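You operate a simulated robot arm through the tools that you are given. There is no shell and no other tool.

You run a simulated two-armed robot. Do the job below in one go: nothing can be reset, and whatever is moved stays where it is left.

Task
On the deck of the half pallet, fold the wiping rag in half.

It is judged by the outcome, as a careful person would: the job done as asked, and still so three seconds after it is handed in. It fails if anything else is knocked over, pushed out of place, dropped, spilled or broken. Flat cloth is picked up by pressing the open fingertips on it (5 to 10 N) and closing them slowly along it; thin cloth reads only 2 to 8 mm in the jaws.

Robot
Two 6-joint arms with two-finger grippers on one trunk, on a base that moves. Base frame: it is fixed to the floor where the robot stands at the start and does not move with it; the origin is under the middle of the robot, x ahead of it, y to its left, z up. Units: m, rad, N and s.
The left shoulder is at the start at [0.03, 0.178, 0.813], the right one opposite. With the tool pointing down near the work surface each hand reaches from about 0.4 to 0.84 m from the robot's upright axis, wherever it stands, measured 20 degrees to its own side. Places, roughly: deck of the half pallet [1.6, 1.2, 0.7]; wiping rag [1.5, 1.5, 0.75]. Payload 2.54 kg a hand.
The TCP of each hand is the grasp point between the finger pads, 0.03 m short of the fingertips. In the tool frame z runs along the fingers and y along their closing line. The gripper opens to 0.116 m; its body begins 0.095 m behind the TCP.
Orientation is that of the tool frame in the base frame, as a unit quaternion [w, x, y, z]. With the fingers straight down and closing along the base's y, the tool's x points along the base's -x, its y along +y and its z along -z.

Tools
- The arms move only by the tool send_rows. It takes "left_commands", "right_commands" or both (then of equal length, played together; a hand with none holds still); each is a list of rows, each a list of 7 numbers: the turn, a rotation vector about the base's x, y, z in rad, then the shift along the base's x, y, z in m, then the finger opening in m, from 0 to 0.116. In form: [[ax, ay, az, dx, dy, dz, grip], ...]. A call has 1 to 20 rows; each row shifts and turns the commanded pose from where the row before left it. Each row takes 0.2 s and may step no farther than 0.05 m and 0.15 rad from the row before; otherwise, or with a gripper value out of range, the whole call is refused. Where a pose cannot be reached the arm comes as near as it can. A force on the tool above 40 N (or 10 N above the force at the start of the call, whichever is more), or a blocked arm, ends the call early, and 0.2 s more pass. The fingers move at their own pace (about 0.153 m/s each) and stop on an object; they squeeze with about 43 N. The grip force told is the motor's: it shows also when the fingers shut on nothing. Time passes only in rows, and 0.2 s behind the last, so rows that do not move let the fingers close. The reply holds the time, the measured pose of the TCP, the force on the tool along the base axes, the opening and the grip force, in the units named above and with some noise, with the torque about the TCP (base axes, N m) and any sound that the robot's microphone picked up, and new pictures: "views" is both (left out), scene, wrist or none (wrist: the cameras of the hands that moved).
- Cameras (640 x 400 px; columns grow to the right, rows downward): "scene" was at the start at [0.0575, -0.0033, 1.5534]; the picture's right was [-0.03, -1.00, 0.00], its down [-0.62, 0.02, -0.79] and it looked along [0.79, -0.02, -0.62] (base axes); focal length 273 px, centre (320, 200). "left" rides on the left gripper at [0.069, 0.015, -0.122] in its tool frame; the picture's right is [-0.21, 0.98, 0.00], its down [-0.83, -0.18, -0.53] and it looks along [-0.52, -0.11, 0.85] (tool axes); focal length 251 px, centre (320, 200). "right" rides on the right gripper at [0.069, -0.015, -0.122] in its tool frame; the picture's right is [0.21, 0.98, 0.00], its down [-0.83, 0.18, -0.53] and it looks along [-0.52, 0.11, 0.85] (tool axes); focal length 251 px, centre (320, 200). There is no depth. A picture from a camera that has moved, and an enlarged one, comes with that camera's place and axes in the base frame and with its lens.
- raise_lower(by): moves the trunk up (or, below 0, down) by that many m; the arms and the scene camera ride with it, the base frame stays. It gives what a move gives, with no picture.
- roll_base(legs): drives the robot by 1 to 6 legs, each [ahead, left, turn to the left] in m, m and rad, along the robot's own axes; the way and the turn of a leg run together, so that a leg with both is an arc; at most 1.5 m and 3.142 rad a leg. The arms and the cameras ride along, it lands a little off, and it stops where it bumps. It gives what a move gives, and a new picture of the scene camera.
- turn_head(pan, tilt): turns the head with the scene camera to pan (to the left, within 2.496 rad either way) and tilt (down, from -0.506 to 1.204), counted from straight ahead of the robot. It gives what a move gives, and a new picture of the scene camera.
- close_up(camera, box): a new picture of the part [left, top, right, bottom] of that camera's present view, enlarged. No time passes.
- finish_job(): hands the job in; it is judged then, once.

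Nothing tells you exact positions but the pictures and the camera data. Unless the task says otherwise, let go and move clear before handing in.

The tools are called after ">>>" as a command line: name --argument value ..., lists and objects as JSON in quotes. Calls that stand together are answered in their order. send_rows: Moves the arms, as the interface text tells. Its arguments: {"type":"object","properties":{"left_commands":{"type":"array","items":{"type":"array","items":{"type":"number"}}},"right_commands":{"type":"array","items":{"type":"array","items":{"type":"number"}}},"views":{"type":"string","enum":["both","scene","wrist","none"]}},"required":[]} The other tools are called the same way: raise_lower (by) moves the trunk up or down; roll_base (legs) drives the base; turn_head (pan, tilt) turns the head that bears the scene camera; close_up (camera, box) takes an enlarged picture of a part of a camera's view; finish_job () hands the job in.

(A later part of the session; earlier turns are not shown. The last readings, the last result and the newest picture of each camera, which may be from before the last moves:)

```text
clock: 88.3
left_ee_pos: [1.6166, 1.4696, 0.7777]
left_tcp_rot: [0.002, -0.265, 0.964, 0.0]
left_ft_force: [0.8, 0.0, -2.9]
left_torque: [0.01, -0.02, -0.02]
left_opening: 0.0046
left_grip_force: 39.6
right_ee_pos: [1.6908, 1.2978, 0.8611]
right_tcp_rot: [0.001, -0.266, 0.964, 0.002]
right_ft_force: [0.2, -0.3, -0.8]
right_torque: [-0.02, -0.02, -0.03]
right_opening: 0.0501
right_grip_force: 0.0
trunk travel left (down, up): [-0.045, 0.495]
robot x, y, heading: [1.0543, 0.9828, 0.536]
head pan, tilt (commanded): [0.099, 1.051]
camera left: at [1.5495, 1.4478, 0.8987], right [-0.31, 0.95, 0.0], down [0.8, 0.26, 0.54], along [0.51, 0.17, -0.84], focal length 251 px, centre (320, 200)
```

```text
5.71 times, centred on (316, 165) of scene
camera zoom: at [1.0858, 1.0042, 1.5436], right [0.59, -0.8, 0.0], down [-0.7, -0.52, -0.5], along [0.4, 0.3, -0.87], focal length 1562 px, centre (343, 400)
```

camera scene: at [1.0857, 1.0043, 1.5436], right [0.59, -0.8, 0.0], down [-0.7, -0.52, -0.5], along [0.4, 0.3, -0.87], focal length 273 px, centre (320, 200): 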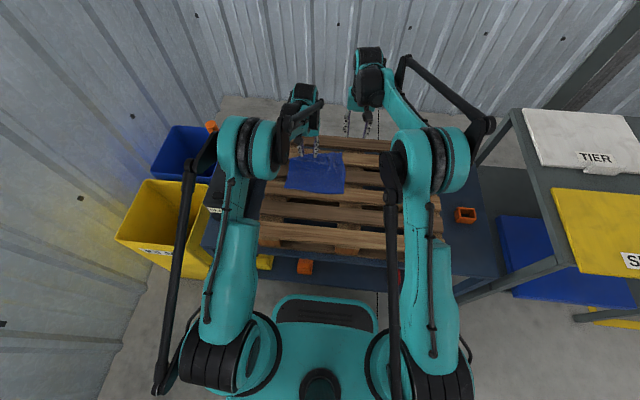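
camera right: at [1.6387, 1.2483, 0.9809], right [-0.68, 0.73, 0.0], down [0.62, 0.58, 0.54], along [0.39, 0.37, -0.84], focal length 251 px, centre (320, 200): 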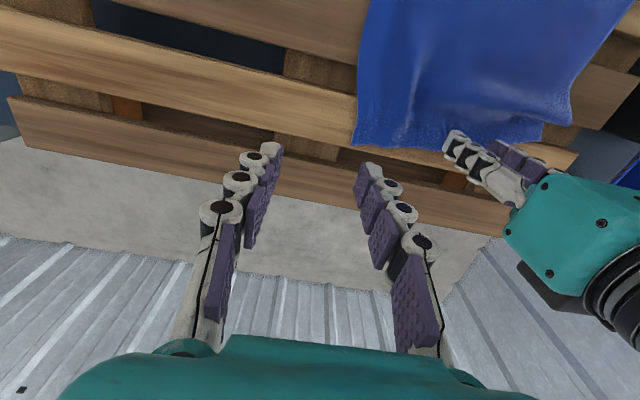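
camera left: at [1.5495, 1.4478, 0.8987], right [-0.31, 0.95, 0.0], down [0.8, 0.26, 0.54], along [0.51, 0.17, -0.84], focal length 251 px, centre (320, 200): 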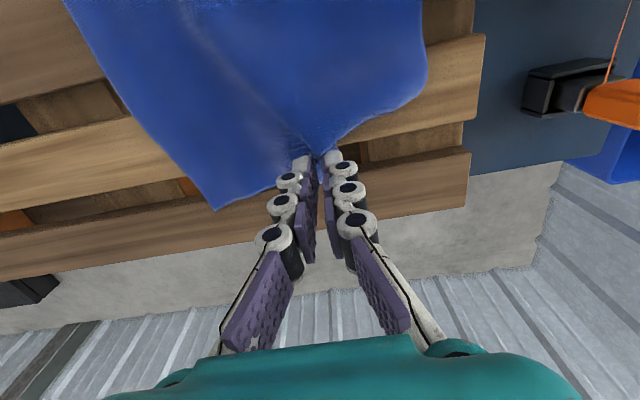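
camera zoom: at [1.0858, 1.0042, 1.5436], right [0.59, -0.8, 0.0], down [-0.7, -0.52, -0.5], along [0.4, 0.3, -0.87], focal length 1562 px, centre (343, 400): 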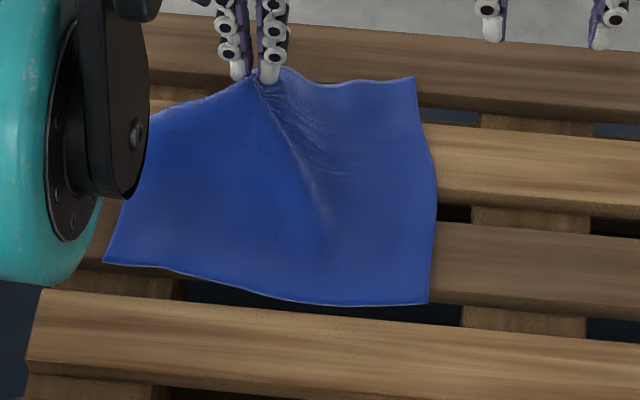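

The doubled strip came out, but the whole rag slid about 4 cm away and 3 cm left. I'll lay this edge down stretched out, release, then pull the rag back by its near edge as I did before.

>>> send_rows --left_commands '[[0, 0, 0, 0.01, 0.0059, -0.008, 0.0], [0, 0, 0, 0.01, 0.0059, -0.008, 0.0], [0, 0, 0, 0.0086, 0.0051, -0.008, 0.0], [0, 0, 0, 0, 0, -0.006, 0.0], [0, 0, 0, 0, 0, 0, 0.012], [0, 0, 0, 0, 0, 0, 0.03], [0, 0, 0, 0, 0, 0, 0.05], [0, 0, 0, 0, 0, 0.02, 0.05], [0, 0, 0, 0, 0, 0.04, 0.05], [0, 0, 0, 0, 0, 0.04, 0.05]]' --views "wrist"

>>> close_up --camera "scene" --box '[260, 130, 372, 200]'

```text
clock: 90.5
left_ee_pos: [1.6466, 1.4876, 0.8473]
left_tcp_rot: [0.002, -0.264, 0.965, 0.0]
left_ft_force: [-0.1, 0.4, 0.8]
left_torque: [-0.03, -0.01, 0.0]
left_opening: 0.05
left_grip_force: 0.1
right_ee_pos: [1.6906, 1.2982, 0.8589]
right_tcp_rot: [0.001, -0.266, 0.964, 0.002]
right_ft_force: [0.3, 0.4, 0.0]
right_torque: [0.03, 0.0, 0.0]
right_opening: 0.0503
right_grip_force: 0.0
trunk travel left (down, up): [-0.045, 0.495]
robot x, y, heading: [1.0541, 0.9798, 0.537]
head pan, tilt (commanded): [0.099, 1.051]
camera left: at [1.5787, 1.4653, 0.9685], right [-0.31, 0.95, 0.0], down [0.8, 0.26, 0.54], along [0.51, 0.17, -0.84], focal length 251 px, centre (320, 200)
```

left: 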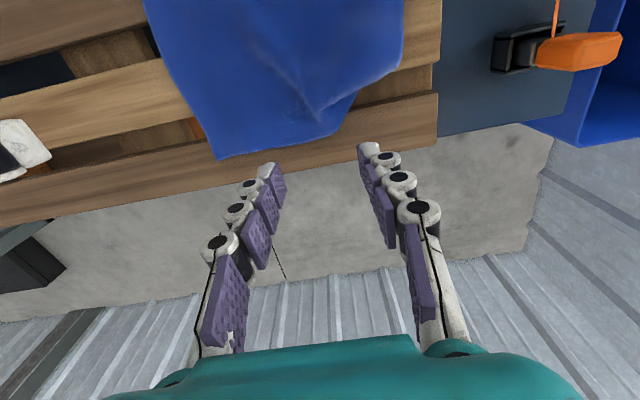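

```text
5.71 times, centred on (316, 165) of scene
camera zoom: at [1.0856, 1.0041, 1.5436], right [0.59, -0.8, 0.0], down [-0.7, -0.52, -0.5], along [0.4, 0.3, -0.87], focal length 1562 px, centre (343, 400)
```

zoom: 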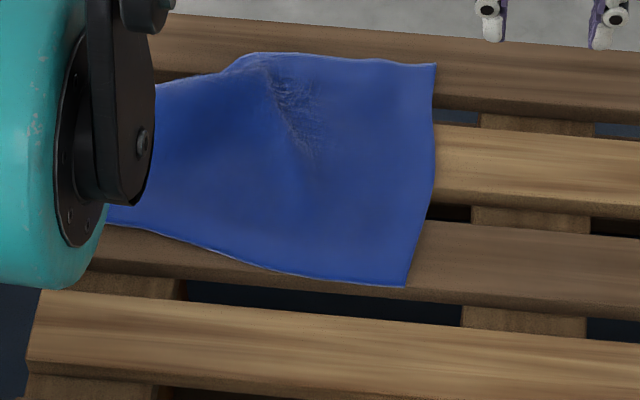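

The rag slid further, onto slats 1–3, and turned a little. I'll pull both hands back so I can see the whole rag.

>>> send_rows --left_commands '[[0, 0, 0, -0.035, -0.015, 0.02, 0.05], [0, 0, 0, -0.04, -0.02, 0.02, 0.05], [0, 0, 0, -0.04, -0.02, 0.02, 0.05], [0, 0, 0, -0.04, -0.02, 0.02, 0.05], [0, 0, 0, -0.03, -0.01, 0.01, 0.05]]' --right_commands '[[0, 0, 0, -0.03, -0.018, 0.02, 0.05], [0, 0, 0, -0.03, -0.018, 0.02, 0.05], [0, 0, 0, -0.03, -0.018, 0.02, 0.05], [0, 0, 0, -0.03, -0.018, 0.02, 0.05], [0, 0, 0, -0.02, -0.01, 0.01, 0.05]]' --views "both"

>>> close_up --camera "scene" --box '[260, 120, 388, 200]'

>>> close_up --camera "left" --box '[0, 0, 640, 400]'

```text
clock: 91.7
left_ee_pos: [1.4603, 1.4004, 0.9387]
left_tcp_rot: [0.003, -0.265, 0.964, 0.0]
left_ft_force: [-0.1, 0.3, -0.2]
left_torque: [0.02, -0.03, -0.02]
left_opening: 0.0501
left_grip_force: 0.0
right_ee_pos: [1.5486, 1.219, 0.9526]
right_tcp_rot: [0.001, -0.266, 0.964, 0.001]
right_ft_force: [0.0, -0.1, -0.4]
right_torque: [0.03, 0.0, 0.01]
right_opening: 0.0499
right_grip_force: 0.0
trunk travel left (down, up): [-0.045, 0.495]
robot x, y, heading: [1.0578, 0.9776, 0.534]
head pan, tilt (commanded): [0.099, 1.051]
camera scene: at [1.0844, 1.0036, 1.5436], right [0.59, -0.8, 0.0], down [-0.7, -0.52, -0.5], along [0.4, 0.3, -0.87], focal length 273 px, centre (320, 200)
camera right: at [1.4962, 1.1686, 1.0732], right [-0.68, 0.73, 0.0], down [0.62, 0.58, 0.54], along [0.39, 0.37, -0.84], focal length 251 px, centre (320, 200)
camera left: at [1.3924, 1.3786, 1.0594], right [-0.31, 0.95, 0.0], down [0.8, 0.26, 0.54], along [0.51, 0.17, -0.84], focal length 251 px, centre (320, 200)
```

scene: 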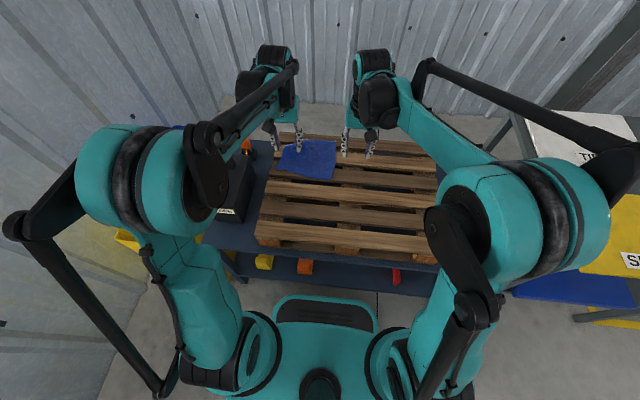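
right: 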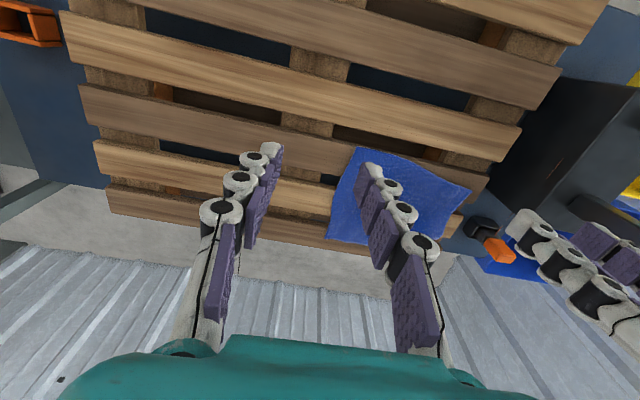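
left: 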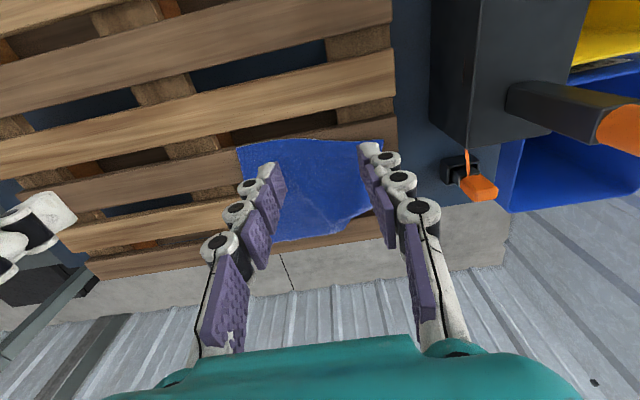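

```text
5.00 times, centred on (324, 160) of scene
camera zoom: at [1.0844, 1.0036, 1.5436], right [0.59, -0.8, 0.0], down [-0.7, -0.52, -0.5], along [0.4, 0.3, -0.87], focal length 1367 px, centre (300, 400)
```

zoom: 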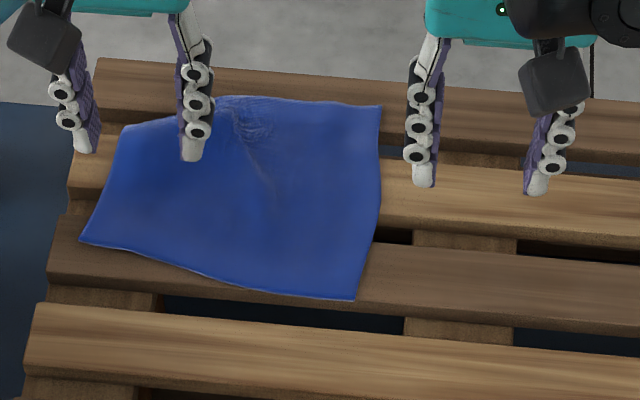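

```text
1.00 times, centred on (320, 200) of left (not enlarged: the box is as wide or as high as the picture)
camera zoom: at [1.3924, 1.3786, 1.0594], right [-0.31, 0.95, 0.0], down [0.8, 0.26, 0.54], along [0.51, 0.17, -0.84], focal length 251 px, centre (320, 200)
```

zoom: 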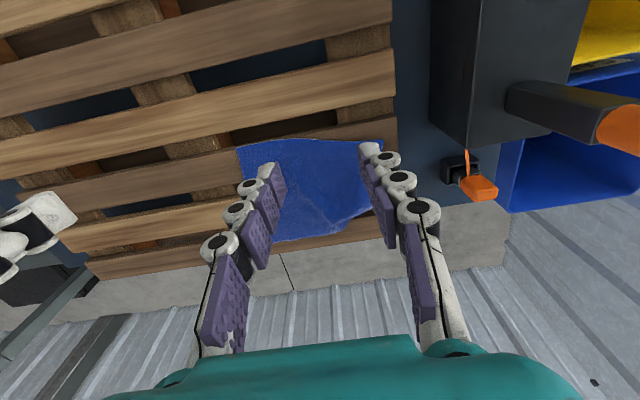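

>>> send_rows --left_commands '[[0, 0, 0, 0.01, -0.04, 0.0, 0.05], [0, 0, 0, 0.01, -0.04, 0.0, 0.05], [0, 0, 0, 0.0, -0.03, 0.0, 0.05]]' --right_commands '[[0, 0, 0, 0.02, -0.04, 0.0, 0.05], [0, 0, 0, 0.02, -0.04, 0.0, 0.05], [0, 0, 0, 0.0, -0.03, 0.0, 0.05]]' --views "none"

>>> close_up --camera "scene" --box '[264, 130, 344, 180]'

>>> close_up --camera "left" --box '[200, 60, 520, 260]'

>>> close_up --camera "right" --box '[320, 100, 640, 300]'

```text
clock: 92.5
left_ee_pos: [1.4832, 1.2902, 0.9384]
left_tcp_rot: [0.003, -0.265, 0.964, 0.0]
left_ft_force: [0.3, -0.5, 0.0]
left_torque: [0.02, -0.02, 0.02]
left_opening: 0.0499
left_grip_force: 0.1
right_ee_pos: [1.5901, 1.1078, 0.9494]
right_tcp_rot: [0.002, -0.266, 0.964, 0.004]
right_ft_force: [0.0, 0.2, -0.6]
right_torque: [0.08, 0.02, 0.0]
right_opening: 0.0499
right_grip_force: 0.0
trunk travel left (down, up): [-0.045, 0.495]
robot x, y, heading: [1.0566, 0.9772, 0.535]
head pan, tilt (commanded): [0.099, 1.051]
```

```text
8.00 times, centred on (304, 155) of scene
camera zoom: at [1.085, 1.0028, 1.5436], right [0.59, -0.8, 0.0], down [-0.7, -0.52, -0.5], along [0.4, 0.3, -0.87], focal length 2187 px, centre (448, 560)
```

zoom: 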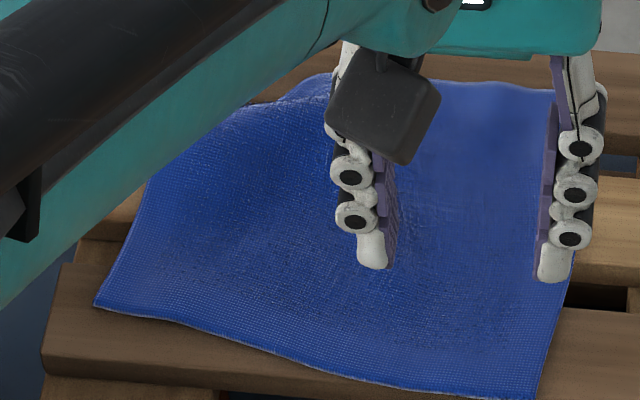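

```text
2.00 times, centred on (360, 160) of left
camera zoom: at [1.4147, 1.2686, 1.0589], right [-0.31, 0.95, 0.0], down [0.8, 0.26, 0.54], along [0.51, 0.17, -0.84], focal length 503 px, centre (240, 280)
```

zoom: 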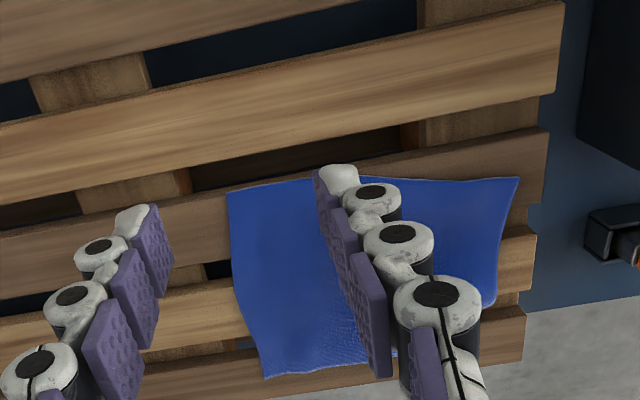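

```text
2.00 times, centred on (480, 200) of right
camera zoom: at [1.5383, 1.0567, 1.0706], right [-0.68, 0.73, 0.0], down [0.62, 0.58, 0.54], along [0.39, 0.37, -0.84], focal length 503 px, centre (0, 200)
```

zoom: 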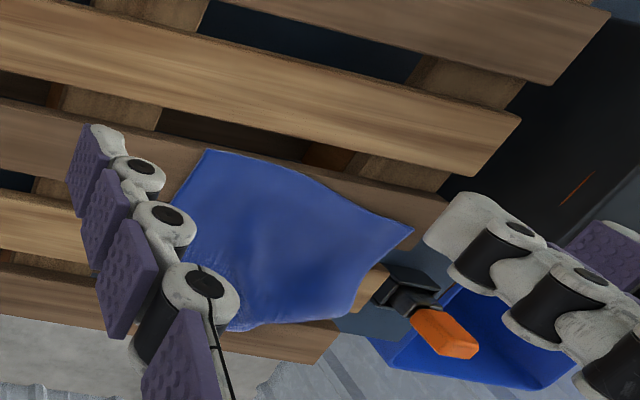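

>>> close_up --camera "left" --box '[390, 130, 486, 230]'

>>> close_up --camera "right" --box '[420, 170, 540, 270]'

```text
4.00 times, centred on (438, 180) of left
camera zoom: at [1.4147, 1.2686, 1.0589], right [-0.31, 0.95, 0.0], down [0.8, 0.26, 0.54], along [0.51, 0.17, -0.84], focal length 1006 px, centre (-152, 280)
```

zoom: 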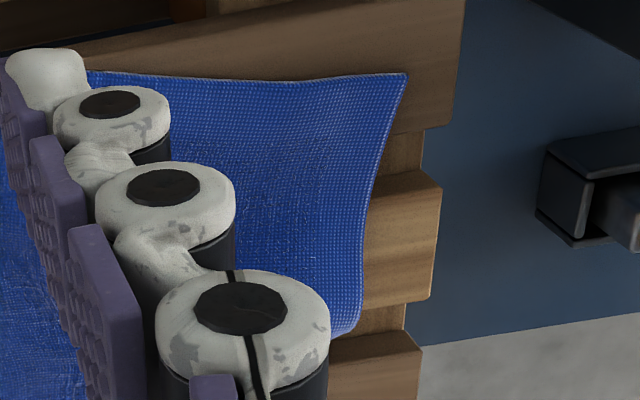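

```text
4.00 times, centred on (480, 220) of right
camera zoom: at [1.5383, 1.0567, 1.0706], right [-0.68, 0.73, 0.0], down [0.62, 0.58, 0.54], along [0.39, 0.37, -0.84], focal length 1006 px, centre (-320, 120)
```

zoom: 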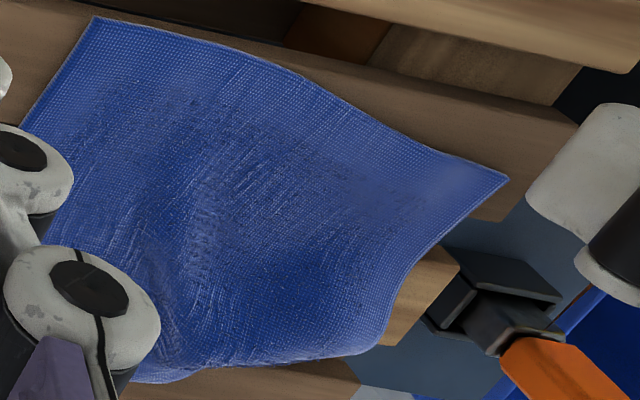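

The far-left corner has rolled under the rag. To clear that, I'll grip the near edge (which lies well supported on the third slat) with both hands, hang the rag freely so it straightens, then lay it back down squarely.

>>> send_rows --left_commands '[[0, 0, -0.05, 0.0041, 0.0312, 0, 0.036], [0, 0, -0.05, 0.0041, 0.0312, 0, 0.036], [0, 0, -0.05, 0.0041, 0.0312, 0, 0.036], [0, 0, 0, 0.0041, 0.0312, 0, 0.036], [0, 0, 0, 0.0041, 0.0312, 0, 0.036], [0, 0, 0, 0.0041, 0.0314, 0, 0.036], [0, 0, 0, 0, 0, -0.04, 0.036], [0, 0, 0, 0, 0, -0.04, 0.036], [0, 0, 0, 0, 0, -0.04, 0.036], [0, 0, 0, 0, 0, -0.02, 0.036], [0, 0, 0, 0, 0, 0, 0.036]]' --right_commands '[[0, 0, -0.05, -0.0051, 0.0401, 0, 0.036], [0, 0, -0.05, -0.0051, 0.0401, 0, 0.036], [0, 0, -0.05, -0.0051, 0.0401, 0, 0.036], [0, 0, 0, -0.0051, 0.0401, 0, 0.036], [0, 0, 0, -0.0051, 0.0401, 0, 0.036], [0, 0, 0, -0.0053, 0.04, 0, 0.036], [0, 0, 0, 0, 0, -0.042, 0.036], [0, 0, 0, 0, 0, -0.042, 0.036], [0, 0, 0, 0, 0, -0.042, 0.036], [0, 0, 0, 0, 0, -0.024, 0.036], [0, 0, 0, 0, 0, 0, 0.036]]' --views "both"

>>> close_up --camera "scene" --box '[250, 120, 378, 200]'

```text
clock: 94.9
left_ee_pos: [1.5056, 1.4787, 0.7952]
left_tcp_rot: [0.002, -0.191, 0.981, -0.001]
left_ft_force: [-0.4, -0.6, 0.4]
left_torque: [0.01, 0.01, -0.01]
left_opening: 0.0361
left_grip_force: 0.1
right_ee_pos: [1.5582, 1.3492, 0.7998]
right_tcp_rot: [0.001, -0.192, 0.981, 0.003]
right_ft_force: [-0.3, -0.1, 0.1]
right_torque: [0.0, 0.0, 0.02]
right_opening: 0.0361
right_grip_force: 0.0
trunk travel left (down, up): [-0.045, 0.495]
robot x, y, heading: [1.0563, 0.9804, 0.537]
head pan, tilt (commanded): [0.099, 1.051]
camera scene: at [1.0856, 1.0043, 1.5436], right [0.59, -0.8, 0.0], down [-0.7, -0.52, -0.5], along [0.4, 0.3, -0.87], focal length 273 px, centre (320, 200)
camera right: at [1.5, 1.3072, 0.9208], right [-0.57, 0.82, 0.0], down [0.69, 0.48, 0.54], along [0.44, 0.31, -0.84], focal length 251 px, centre (320, 200)
camera left: at [1.4355, 1.4666, 0.9164], right [-0.17, 0.99, 0.0], down [0.83, 0.14, 0.54], along [0.53, 0.09, -0.84], focal length 251 px, centre (320, 200)
```

scene: 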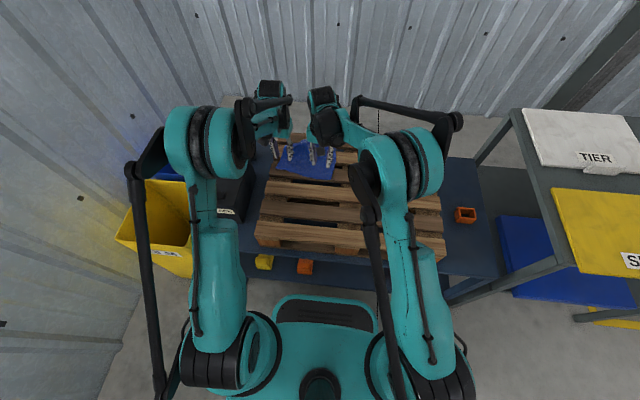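
right: 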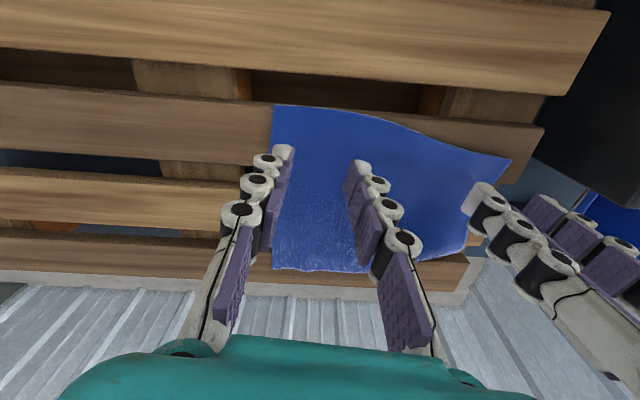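
left: 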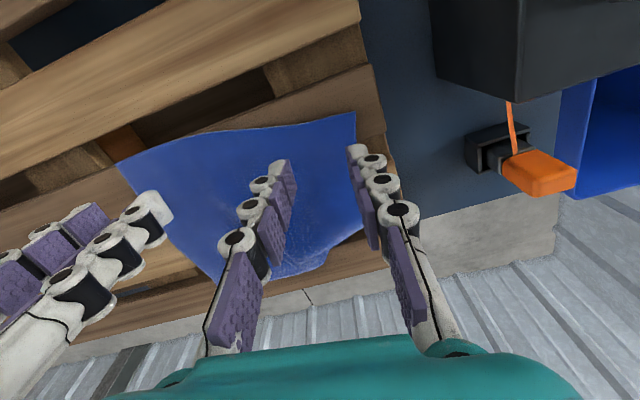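

```text
5.00 times, centred on (314, 160) of scene
camera zoom: at [1.0856, 1.0043, 1.5436], right [0.59, -0.8, 0.0], down [-0.7, -0.52, -0.5], along [0.4, 0.3, -0.87], focal length 1367 px, centre (350, 400)
```

zoom: 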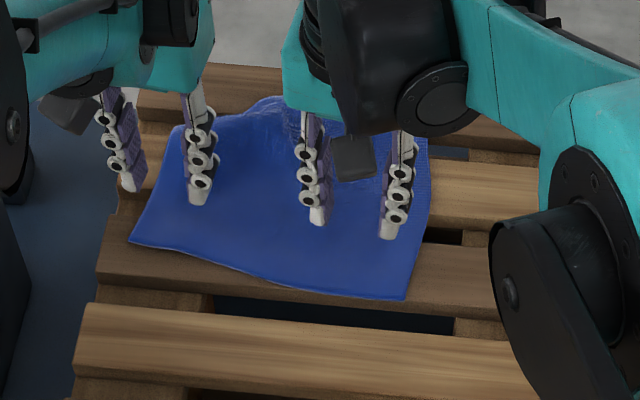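

>>> send_rows --left_commands '[[0, 0, 0, 0.0044, -0.0111, 0, 0.036], [0, 0, 0, 0, 0, -0.02, 0.036], [0, 0, 0, 0, 0, -0.02, 0.036], [0, 0, 0, 0, 0, -0.007, 0.036], [0, 0, 0, 0, 0, 0, 0.036]]' --right_commands '[[0, 0, 0, -0.0037, 0.0093, 0, 0.036], [0, 0, 0, 0, 0, -0.02, 0.036], [0, 0, 0, 0, 0, -0.02, 0.036], [0, 0, 0, 0, 0, -0.012, 0.036], [0, 0, 0, 0, 0, 0, 0.036]]' --views "wrist"

```text
clock: 96.1
left_ee_pos: [1.5105, 1.4672, 0.7495]
left_tcp_rot: [0.003, -0.192, 0.981, 0.0]
left_ft_force: [-0.5, -0.4, 0.5]
left_torque: [-0.02, -0.02, -0.01]
left_opening: 0.0356
left_grip_force: 0.1
right_ee_pos: [1.5546, 1.3596, 0.7481]
right_tcp_rot: [0.001, -0.192, 0.981, 0.003]
right_ft_force: [-0.5, 0.4, -1.4]
right_torque: [-0.04, 0.01, -0.02]
right_opening: 0.0361
right_grip_force: 0.0
trunk travel left (down, up): [-0.045, 0.495]
robot x, y, heading: [1.0573, 0.977, 0.534]
head pan, tilt (commanded): [0.099, 1.051]
camera right: at [1.496, 1.3166, 0.869], right [-0.57, 0.82, 0.0], down [0.69, 0.48, 0.54], along [0.44, 0.31, -0.84], focal length 251 px, centre (320, 200)
camera left: at [1.4394, 1.4554, 0.8694], right [-0.17, 0.99, 0.0], down [0.83, 0.14, 0.54], along [0.53, 0.09, -0.84], focal length 251 px, centre (320, 200)
```

right: 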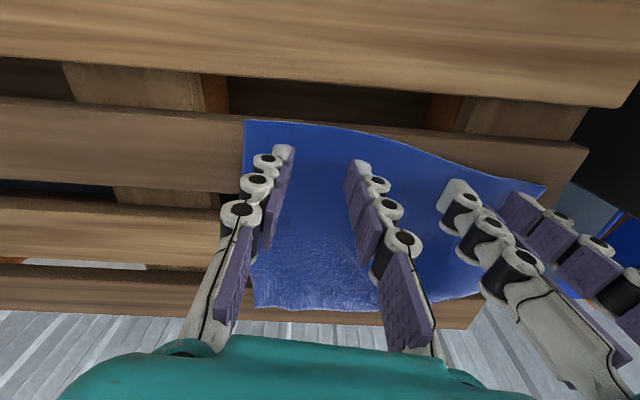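
left: 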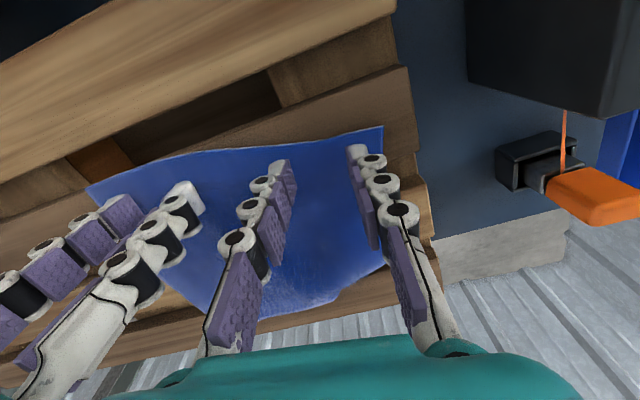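

>>> send_rows --left_commands '[[0, 0, 0, 0, 0, -0.004, 0.036], [0, 0, 0, 0, 0, -0.002, 0.036], [0, 0, 0, 0, 0, 0, 0.036]]' --right_commands '[[0, 0, 0, 0, 0, -0.003, 0.036], [0, 0, 0, 0, 0, -0.002, 0.036], [0, 0, 0, 0, 0, 0, 0.036]]' --views "none"

```text
clock: 96.9
left_ee_pos: [1.5093, 1.4678, 0.7442]
left_tcp_rot: [0.003, -0.191, 0.982, -0.001]
left_ft_force: [0.3, -0.9, 1.7]
left_torque: [-0.02, 0.0, -0.03]
left_opening: 0.0362
left_grip_force: 0.0
right_ee_pos: [1.5555, 1.3593, 0.7437]
right_tcp_rot: [0.002, -0.193, 0.981, 0.003]
right_ft_force: [0.7, 1.2, 5.0]
right_torque: [0.02, 0.03, 0.01]
right_opening: 0.0358
right_grip_force: 0.0
trunk travel left (down, up): [-0.045, 0.495]
robot x, y, heading: [1.0543, 0.981, 0.537]
head pan, tilt (commanded): [0.099, 1.051]
```

>>> send_rows --left_commands '[[0, 0, 0, 0, 0, -0.0018, 0.036], [0, 0, 0, 0.0003, -0.0007, 0, 0.032], [0, 0, 0, 0.0003, -0.0007, 0, 0.028], [0, 0, 0, 0.0003, -0.0007, 0, 0.024], [0, 0, 0, 0.0003, -0.0007, 0, 0.02], [0, 0, 0, 0.0003, -0.0007, 0, 0.016], [0, 0, 0, 0.0003, -0.0007, 0, 0.012]]' --right_commands '[[0, 0, 0, 0, 0, -0.0008, 0.036], [0, 0, 0, -0.0003, 0.0007, 0, 0.032], [0, 0, 0, -0.0003, 0.0007, 0, 0.028], [0, 0, 0, -0.0003, 0.0007, 0, 0.024], [0, 0, 0, -0.0003, 0.0007, 0, 0.02], [0, 0, 0, -0.0003, 0.0007, 0, 0.016], [0, 0, 0, -0.0003, 0.0007, 0, 0.012]]' --views "wrist"

```text
clock: 98.5
left_ee_pos: [1.5117, 1.4644, 0.7428]
left_tcp_rot: [0.003, -0.192, 0.981, -0.001]
left_ft_force: [-0.7, -0.8, 2.9]
left_torque: [-0.04, 0.01, 0.04]
left_opening: 0.0116
left_grip_force: 0.1
right_ee_pos: [1.5539, 1.3626, 0.7435]
right_tcp_rot: [0.002, -0.192, 0.981, 0.002]
right_ft_force: [-0.6, -0.8, 2.4]
right_torque: [0.0, 0.02, 0.01]
right_opening: 0.0119
right_grip_force: 0.1
trunk travel left (down, up): [-0.045, 0.495]
robot x, y, heading: [1.0558, 0.9798, 0.531]
head pan, tilt (commanded): [0.099, 1.051]
camera right: at [1.495, 1.3205, 0.8638], right [-0.57, 0.82, 0.0], down [0.69, 0.48, 0.54], along [0.44, 0.31, -0.84], focal length 251 px, centre (320, 200)
camera left: at [1.4412, 1.4519, 0.8636], right [-0.17, 0.99, 0.0], down [0.83, 0.14, 0.54], along [0.53, 0.09, -0.84], focal length 251 px, centre (320, 200)
```

right: 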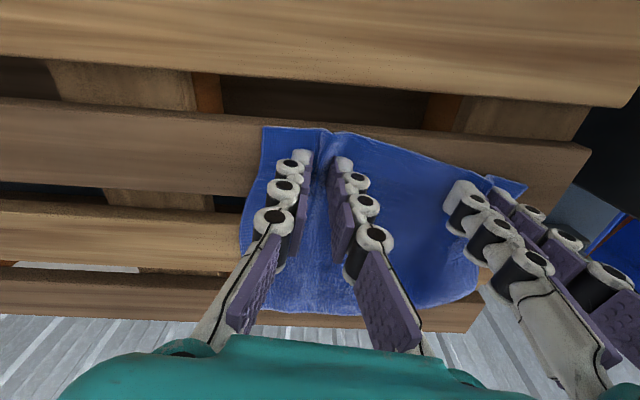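
left: 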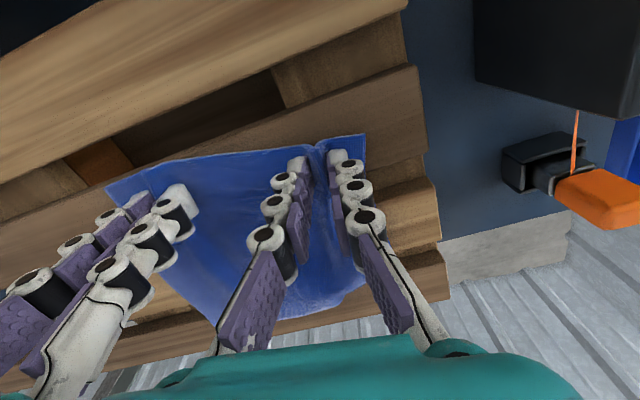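

Both ridges formed. I'll finish closing.

>>> send_rows --left_commands '[[0, 0, 0, 0, 0, -0.0005, 0.008], [0, 0, 0, 0.0003, -0.0007, 0, 0.004], [0, 0, 0, 0.0003, -0.0007, 0, 0.0], [0, 0, 0, 0, 0, 0, 0.0], [0, 0, 0, 0, 0, 0.005, 0.0]]' --right_commands '[[0, 0, 0, 0, 0, -0.0005, 0.008], [0, 0, 0, -0.0003, 0.0007, 0, 0.004], [0, 0, 0, -0.0003, 0.0007, 0, 0.0], [0, 0, 0, 0, 0, 0, 0.0], [0, 0, 0, 0, 0, 0.005, 0.0]]' --views "wrist"

```text
clock: 99.7
left_ee_pos: [1.5127, 1.4632, 0.7467]
left_tcp_rot: [0.003, -0.192, 0.981, -0.001]
left_ft_force: [4.0, -11.8, 0.4]
left_torque: [-0.33, -0.15, -0.01]
left_opening: 0.0041
left_grip_force: 32.6
right_ee_pos: [1.5518, 1.365, 0.7474]
right_tcp_rot: [0.002, -0.193, 0.981, 0.002]
right_ft_force: [-4.4, 12.7, 0.7]
right_torque: [0.37, 0.08, -0.07]
right_opening: 0.0041
right_grip_force: 33.2
trunk travel left (down, up): [-0.045, 0.495]
robot x, y, heading: [1.0543, 0.9832, 0.532]
head pan, tilt (commanded): [0.099, 1.051]
camera right: at [1.4935, 1.3223, 0.8683], right [-0.57, 0.82, 0.0], down [0.69, 0.48, 0.54], along [0.44, 0.31, -0.84], focal length 251 px, centre (320, 200)
camera left: at [1.4424, 1.4502, 0.8679], right [-0.17, 0.99, 0.0], down [0.83, 0.14, 0.54], along [0.53, 0.09, -0.84], focal length 251 px, centre (320, 200)
```

right: 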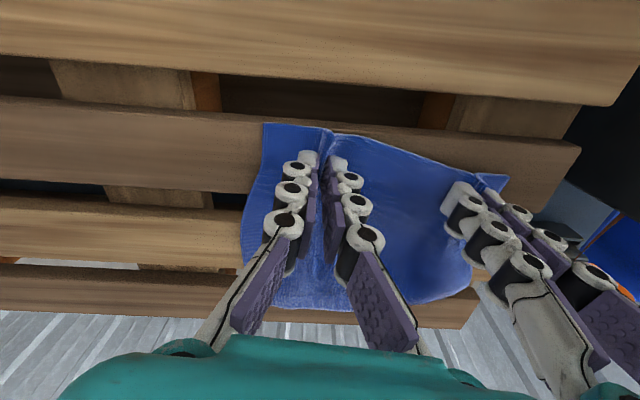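
left: 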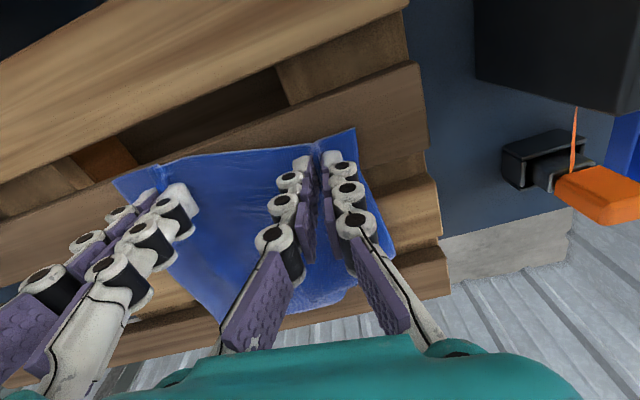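

Both near corners are held (4 mm each). I'll lift the rag straight up, squaring the hands up as they rise, so it hangs free and the tucked corner drops open.

>>> send_rows --left_commands '[[0, 0, 0, 0.0006, -0.0014, 0.03, 0.0], [0, 0, 0, 0.0003, -0.0007, 0.03, 0.0], [0, 0, 0, 0, 0, 0.03, 0.0], [0, 0, 0.0375, 0.0074, -0.0061, 0.03, 0.0], [0, 0, 0.0375, 0.0074, -0.0061, 0.03, 0.0], [0, 0, 0.0375, 0.0074, -0.0061, 0.03, 0.0], [0, 0, 0.0375, 0.0074, -0.0061, 0.03, 0.0], [0, 0, 0, 0, 0, 0, 0.0]]' --right_commands '[[0, 0, 0, -0.0006, 0.0014, 0.03, 0.0], [0, 0, 0, -0.0003, 0.0007, 0.03, 0.0], [0, 0, 0, 0, 0, 0.03, 0.0], [0, 0, 0.0375, 0.0107, -0.0033, 0.03, 0.0], [0, 0, 0.0375, 0.0107, -0.0033, 0.03, 0.0], [0, 0, 0.0375, 0.0107, -0.0033, 0.03, 0.0], [0, 0, 0.0375, 0.0107, -0.0033, 0.03, 0.0], [0, 0, 0, 0, 0, 0, 0.0]]' --views "both"

>>> close_up --camera "scene" --box '[240, 90, 400, 190]'

```text
clock: 101.5
left_ee_pos: [1.5417, 1.4366, 0.9568]
left_tcp_rot: [0.002, -0.265, 0.964, 0.0]
left_ft_force: [1.0, 0.6, 2.1]
left_torque: [0.05, 0.02, -0.08]
left_opening: 0.0031
left_grip_force: 33.9
right_ee_pos: [1.5949, 1.3549, 0.9585]
right_tcp_rot: [0.001, -0.265, 0.964, 0.002]
right_ft_force: [-0.9, 0.2, 0.8]
right_torque: [0.0, -0.01, -0.03]
right_opening: 0.0034
right_grip_force: 32.5
trunk travel left (down, up): [-0.045, 0.495]
robot x, y, heading: [1.0599, 0.9791, 0.536]
head pan, tilt (commanded): [0.099, 1.051]
camera scene: at [1.086, 1.0047, 1.5435], right [0.59, -0.8, 0.0], down [-0.7, -0.52, -0.5], along [0.4, 0.29, -0.87], focal length 273 px, centre (320, 200)
camera right: at [1.5428, 1.3037, 1.0789], right [-0.68, 0.73, 0.0], down [0.62, 0.58, 0.54], along [0.39, 0.37, -0.84], focal length 251 px, centre (320, 200)
camera left: at [1.4743, 1.4144, 1.078], right [-0.31, 0.95, 0.0], down [0.8, 0.27, 0.54], along [0.51, 0.17, -0.84], focal length 251 px, centre (320, 200)
```

scene: 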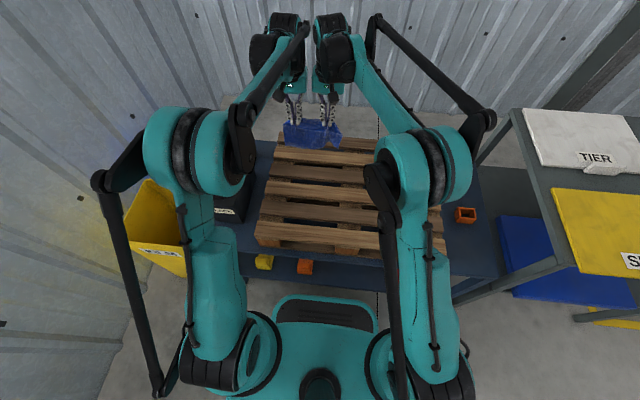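
right: 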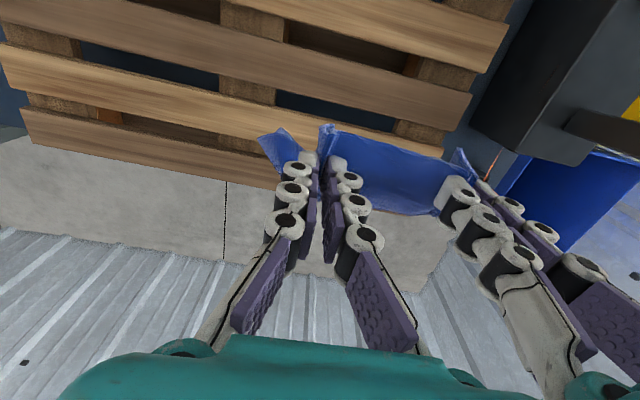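
left: 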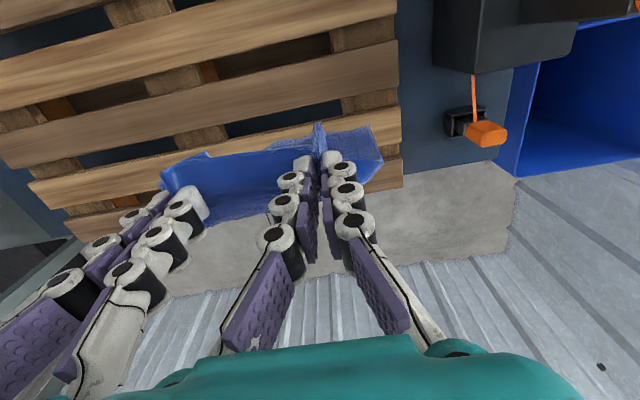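

```text
4.00 times, centred on (320, 140) of scene
camera zoom: at [1.086, 1.0047, 1.5435], right [0.59, -0.8, 0.0], down [-0.7, -0.52, -0.5], along [0.4, 0.29, -0.87], focal length 1093 px, centre (320, 440)
```

zoom: 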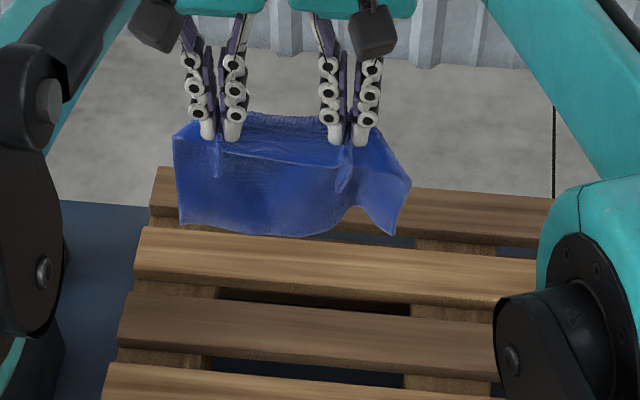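

The rag hangs free and looks squared out. I'll move it towards the far side and lower it until its bottom edge nears the second slat.

>>> send_rows --left_commands '[[0, 0, 0, 0.0165, 0.0098, -0.0165, 0.0], [0, 0, 0, 0.0165, 0.0098, -0.0165, 0.0], [0, 0, 0, 0.0165, 0.0098, -0.0165, 0.0], [0, 0, 0, 0, 0, 0, 0.0]]' --right_commands '[[0, 0, 0, 0.0153, 0.0091, -0.017, 0.0], [0, 0, 0, 0.0153, 0.0091, -0.017, 0.0], [0, 0, 0, 0.0153, 0.0091, -0.017, 0.0], [0, 0, 0, 0, 0, 0, 0.0]]' --views "wrist"

>>> close_up --camera "scene" --box '[240, 90, 400, 190]'

```text
clock: 102.5
left_ee_pos: [1.592, 1.4665, 0.908]
left_tcp_rot: [0.002, -0.264, 0.964, 0.0]
left_ft_force: [-0.1, 1.0, -0.8]
left_torque: [0.06, 0.01, -0.02]
left_opening: 0.0048
left_grip_force: 36.4
right_ee_pos: [1.6394, 1.3817, 0.9075]
right_tcp_rot: [0.002, -0.266, 0.964, 0.003]
right_ft_force: [-0.6, -0.3, -1.2]
right_torque: [0.0, -0.03, -0.05]
right_opening: 0.004
right_grip_force: 33.4
trunk travel left (down, up): [-0.045, 0.495]
robot x, y, heading: [1.0579, 0.979, 0.531]
head pan, tilt (commanded): [0.099, 1.051]
camera right: at [1.5872, 1.3309, 1.027], right [-0.68, 0.73, 0.0], down [0.62, 0.58, 0.54], along [0.39, 0.37, -0.84], focal length 251 px, centre (320, 200)
camera left: at [1.5237, 1.4428, 1.0292], right [-0.31, 0.95, 0.0], down [0.8, 0.26, 0.54], along [0.51, 0.17, -0.84], focal length 251 px, centre (320, 200)
```

right: 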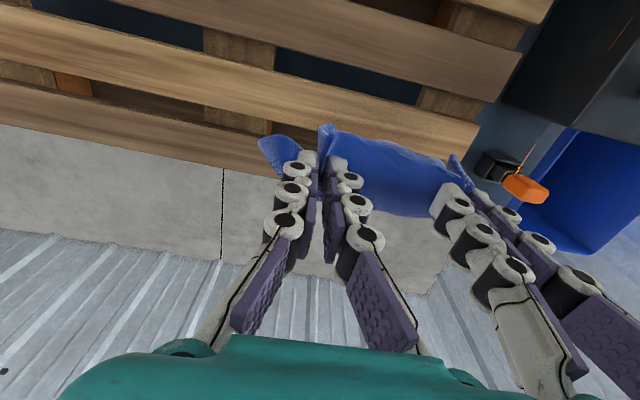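
left: 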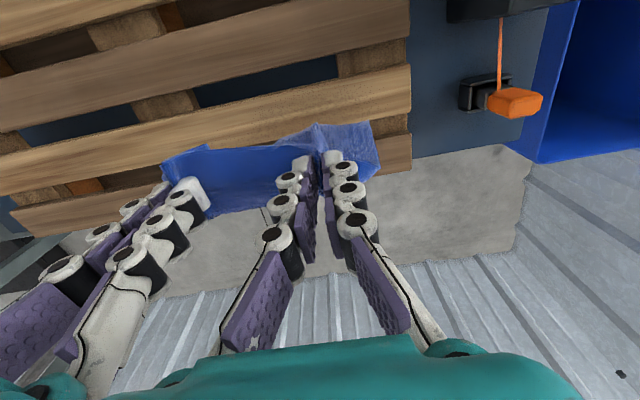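

```text
4.00 times, centred on (320, 140) of scene
camera zoom: at [1.085, 1.0038, 1.5437], right [0.59, -0.8, 0.0], down [-0.7, -0.52, -0.5], along [0.4, 0.3, -0.87], focal length 1093 px, centre (320, 440)
```

zoom: 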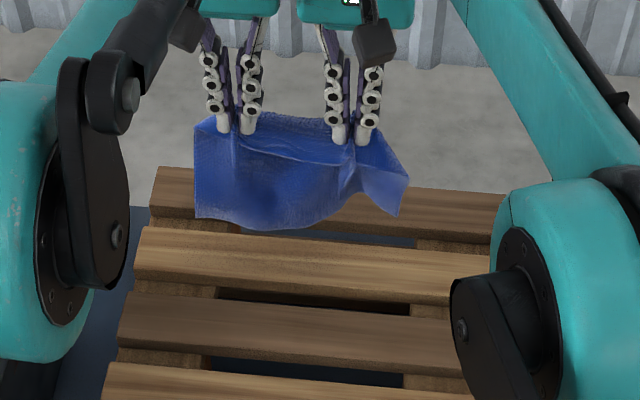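

>>> send_rows --left_commands '[[0, 0, 0, -0.0197, -0.0117, -0.006, 0.0], [0, 0, 0, -0.0186, -0.011, -0.0088, 0.0], [0, 0, 0, -0.0175, -0.0103, -0.0117, 0.0], [0, 0, 0, -0.0159, -0.0094, -0.0145, 0.0], [0, 0, 0, -0.014, -0.0083, -0.0168, 0.0], [0, 0, 0, -0.0119, -0.007, -0.019, 0.0], [0, 0, 0, 0, 0, 0, 0.0]]' --right_commands '[[0, 0, 0, -0.0197, -0.0117, -0.006, 0.0], [0, 0, 0, -0.0186, -0.011, -0.0088, 0.0], [0, 0, 0, -0.0175, -0.0103, -0.0117, 0.0], [0, 0, 0, -0.0159, -0.0094, -0.0145, 0.0], [0, 0, 0, -0.014, -0.0083, -0.0168, 0.0], [0, 0, 0, -0.0119, -0.007, -0.019, 0.0], [0, 0, 0, 0, 0, 0, 0.0]]' --views "wrist"

>>> close_up --camera "scene" --box '[240, 100, 400, 200]'

```text
clock: 104.1
left_ee_pos: [1.4944, 1.4064, 0.8296]
left_tcp_rot: [0.001, -0.265, 0.964, 0.001]
left_ft_force: [0.5, 0.9, 0.1]
left_torque: [0.0, 0.02, -0.02]
left_opening: 0.0047
left_grip_force: 35.5
right_ee_pos: [1.5433, 1.3237, 0.8282]
right_tcp_rot: [0.001, -0.265, 0.964, 0.002]
right_ft_force: [-0.5, -0.3, 1.0]
right_torque: [-0.03, -0.03, -0.02]
right_opening: 0.0035
right_grip_force: 32.9
trunk travel left (down, up): [-0.045, 0.495]
robot x, y, heading: [1.0565, 0.9841, 0.537]
head pan, tilt (commanded): [0.099, 1.051]
camera right: at [1.4915, 1.2723, 0.9489], right [-0.68, 0.73, 0.0], down [0.62, 0.58, 0.54], along [0.39, 0.37, -0.84], focal length 251 px, centre (320, 200)
camera left: at [1.4271, 1.3845, 0.9501], right [-0.31, 0.95, 0.0], down [0.8, 0.26, 0.54], along [0.51, 0.17, -0.84], focal length 251 px, centre (320, 200)
```

right: 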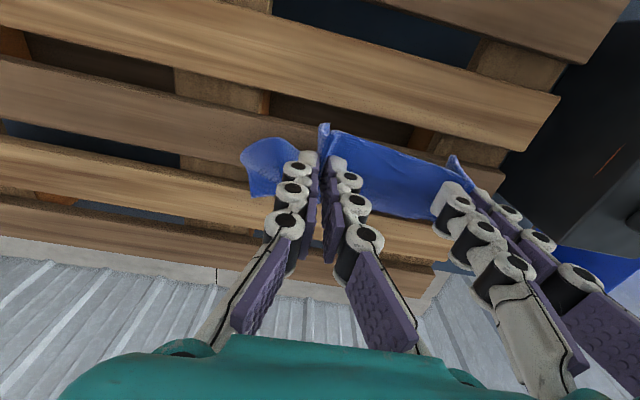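
left: 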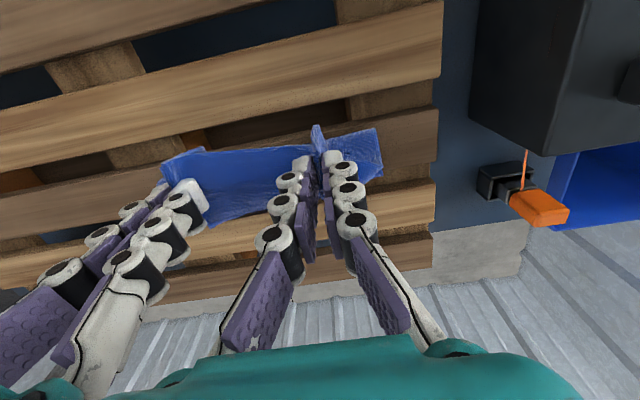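

```text
4.00 times, centred on (320, 150) of scene
camera zoom: at [1.0858, 1.0044, 1.5436], right [0.59, -0.8, 0.0], down [-0.7, -0.52, -0.5], along [0.4, 0.29, -0.87], focal length 1093 px, centre (320, 400)
```

zoom: 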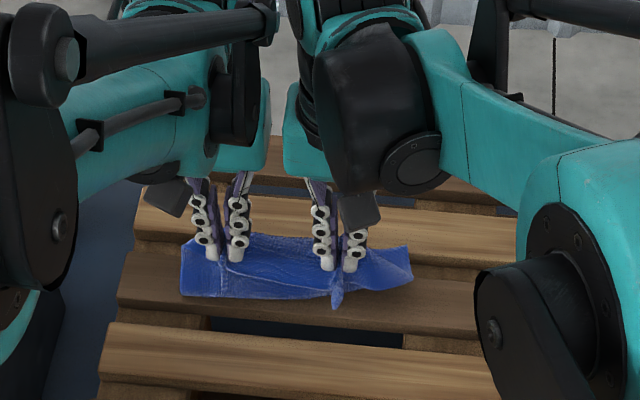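

Interesting: the hanging part has curled under, so its lower edge seems to rest on the deck near the hands, with the belly on the far side – this could become a proper half fold simply by lowering. I'll look closely first.

>>> close_up --camera "scene" --box '[280, 148, 352, 188]'

>>> close_up --camera "left" --box '[140, 100, 420, 250]'

>>> close_up --camera "right" --box '[220, 100, 500, 250]'

```text
8.89 times, centred on (316, 168) of scene
camera zoom: at [1.0858, 1.0044, 1.5436], right [0.59, -0.8, 0.0], down [-0.7, -0.52, -0.5], along [0.4, 0.29, -0.87], focal length 2430 px, centre (356, 484)
```

zoom: 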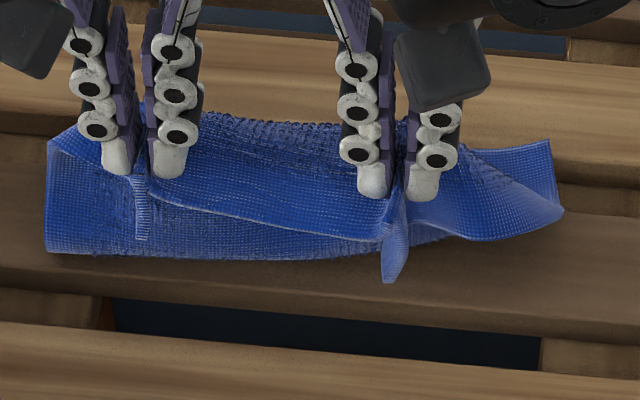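

```text
2.29 times, centred on (280, 175) of left
camera zoom: at [1.4271, 1.3845, 0.9501], right [-0.31, 0.95, 0.0], down [0.8, 0.26, 0.54], along [0.51, 0.17, -0.84], focal length 575 px, centre (411, 257)
```

zoom: 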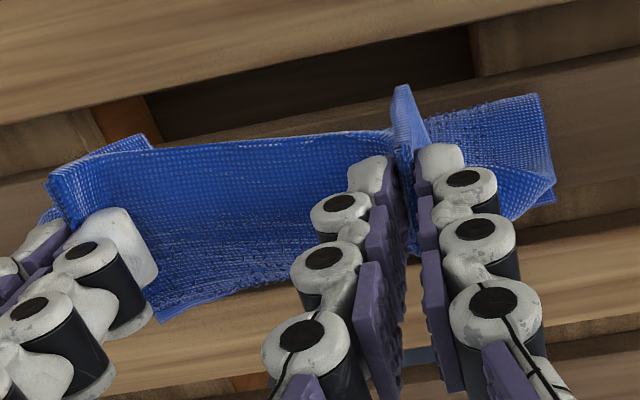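

```text
2.29 times, centred on (360, 175) of right
camera zoom: at [1.4915, 1.2723, 0.9489], right [-0.68, 0.73, 0.0], down [0.62, 0.58, 0.54], along [0.39, 0.37, -0.84], focal length 575 px, centre (229, 257)
```

zoom: 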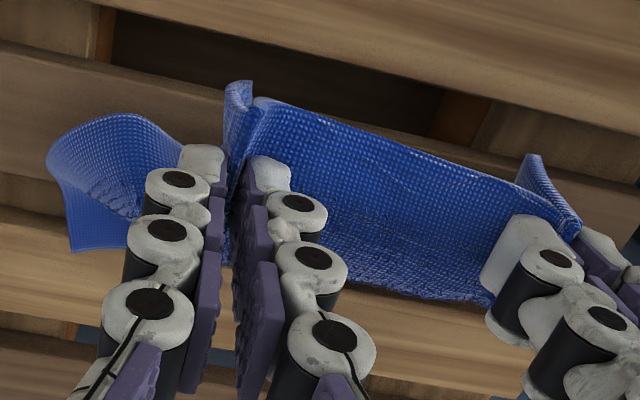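

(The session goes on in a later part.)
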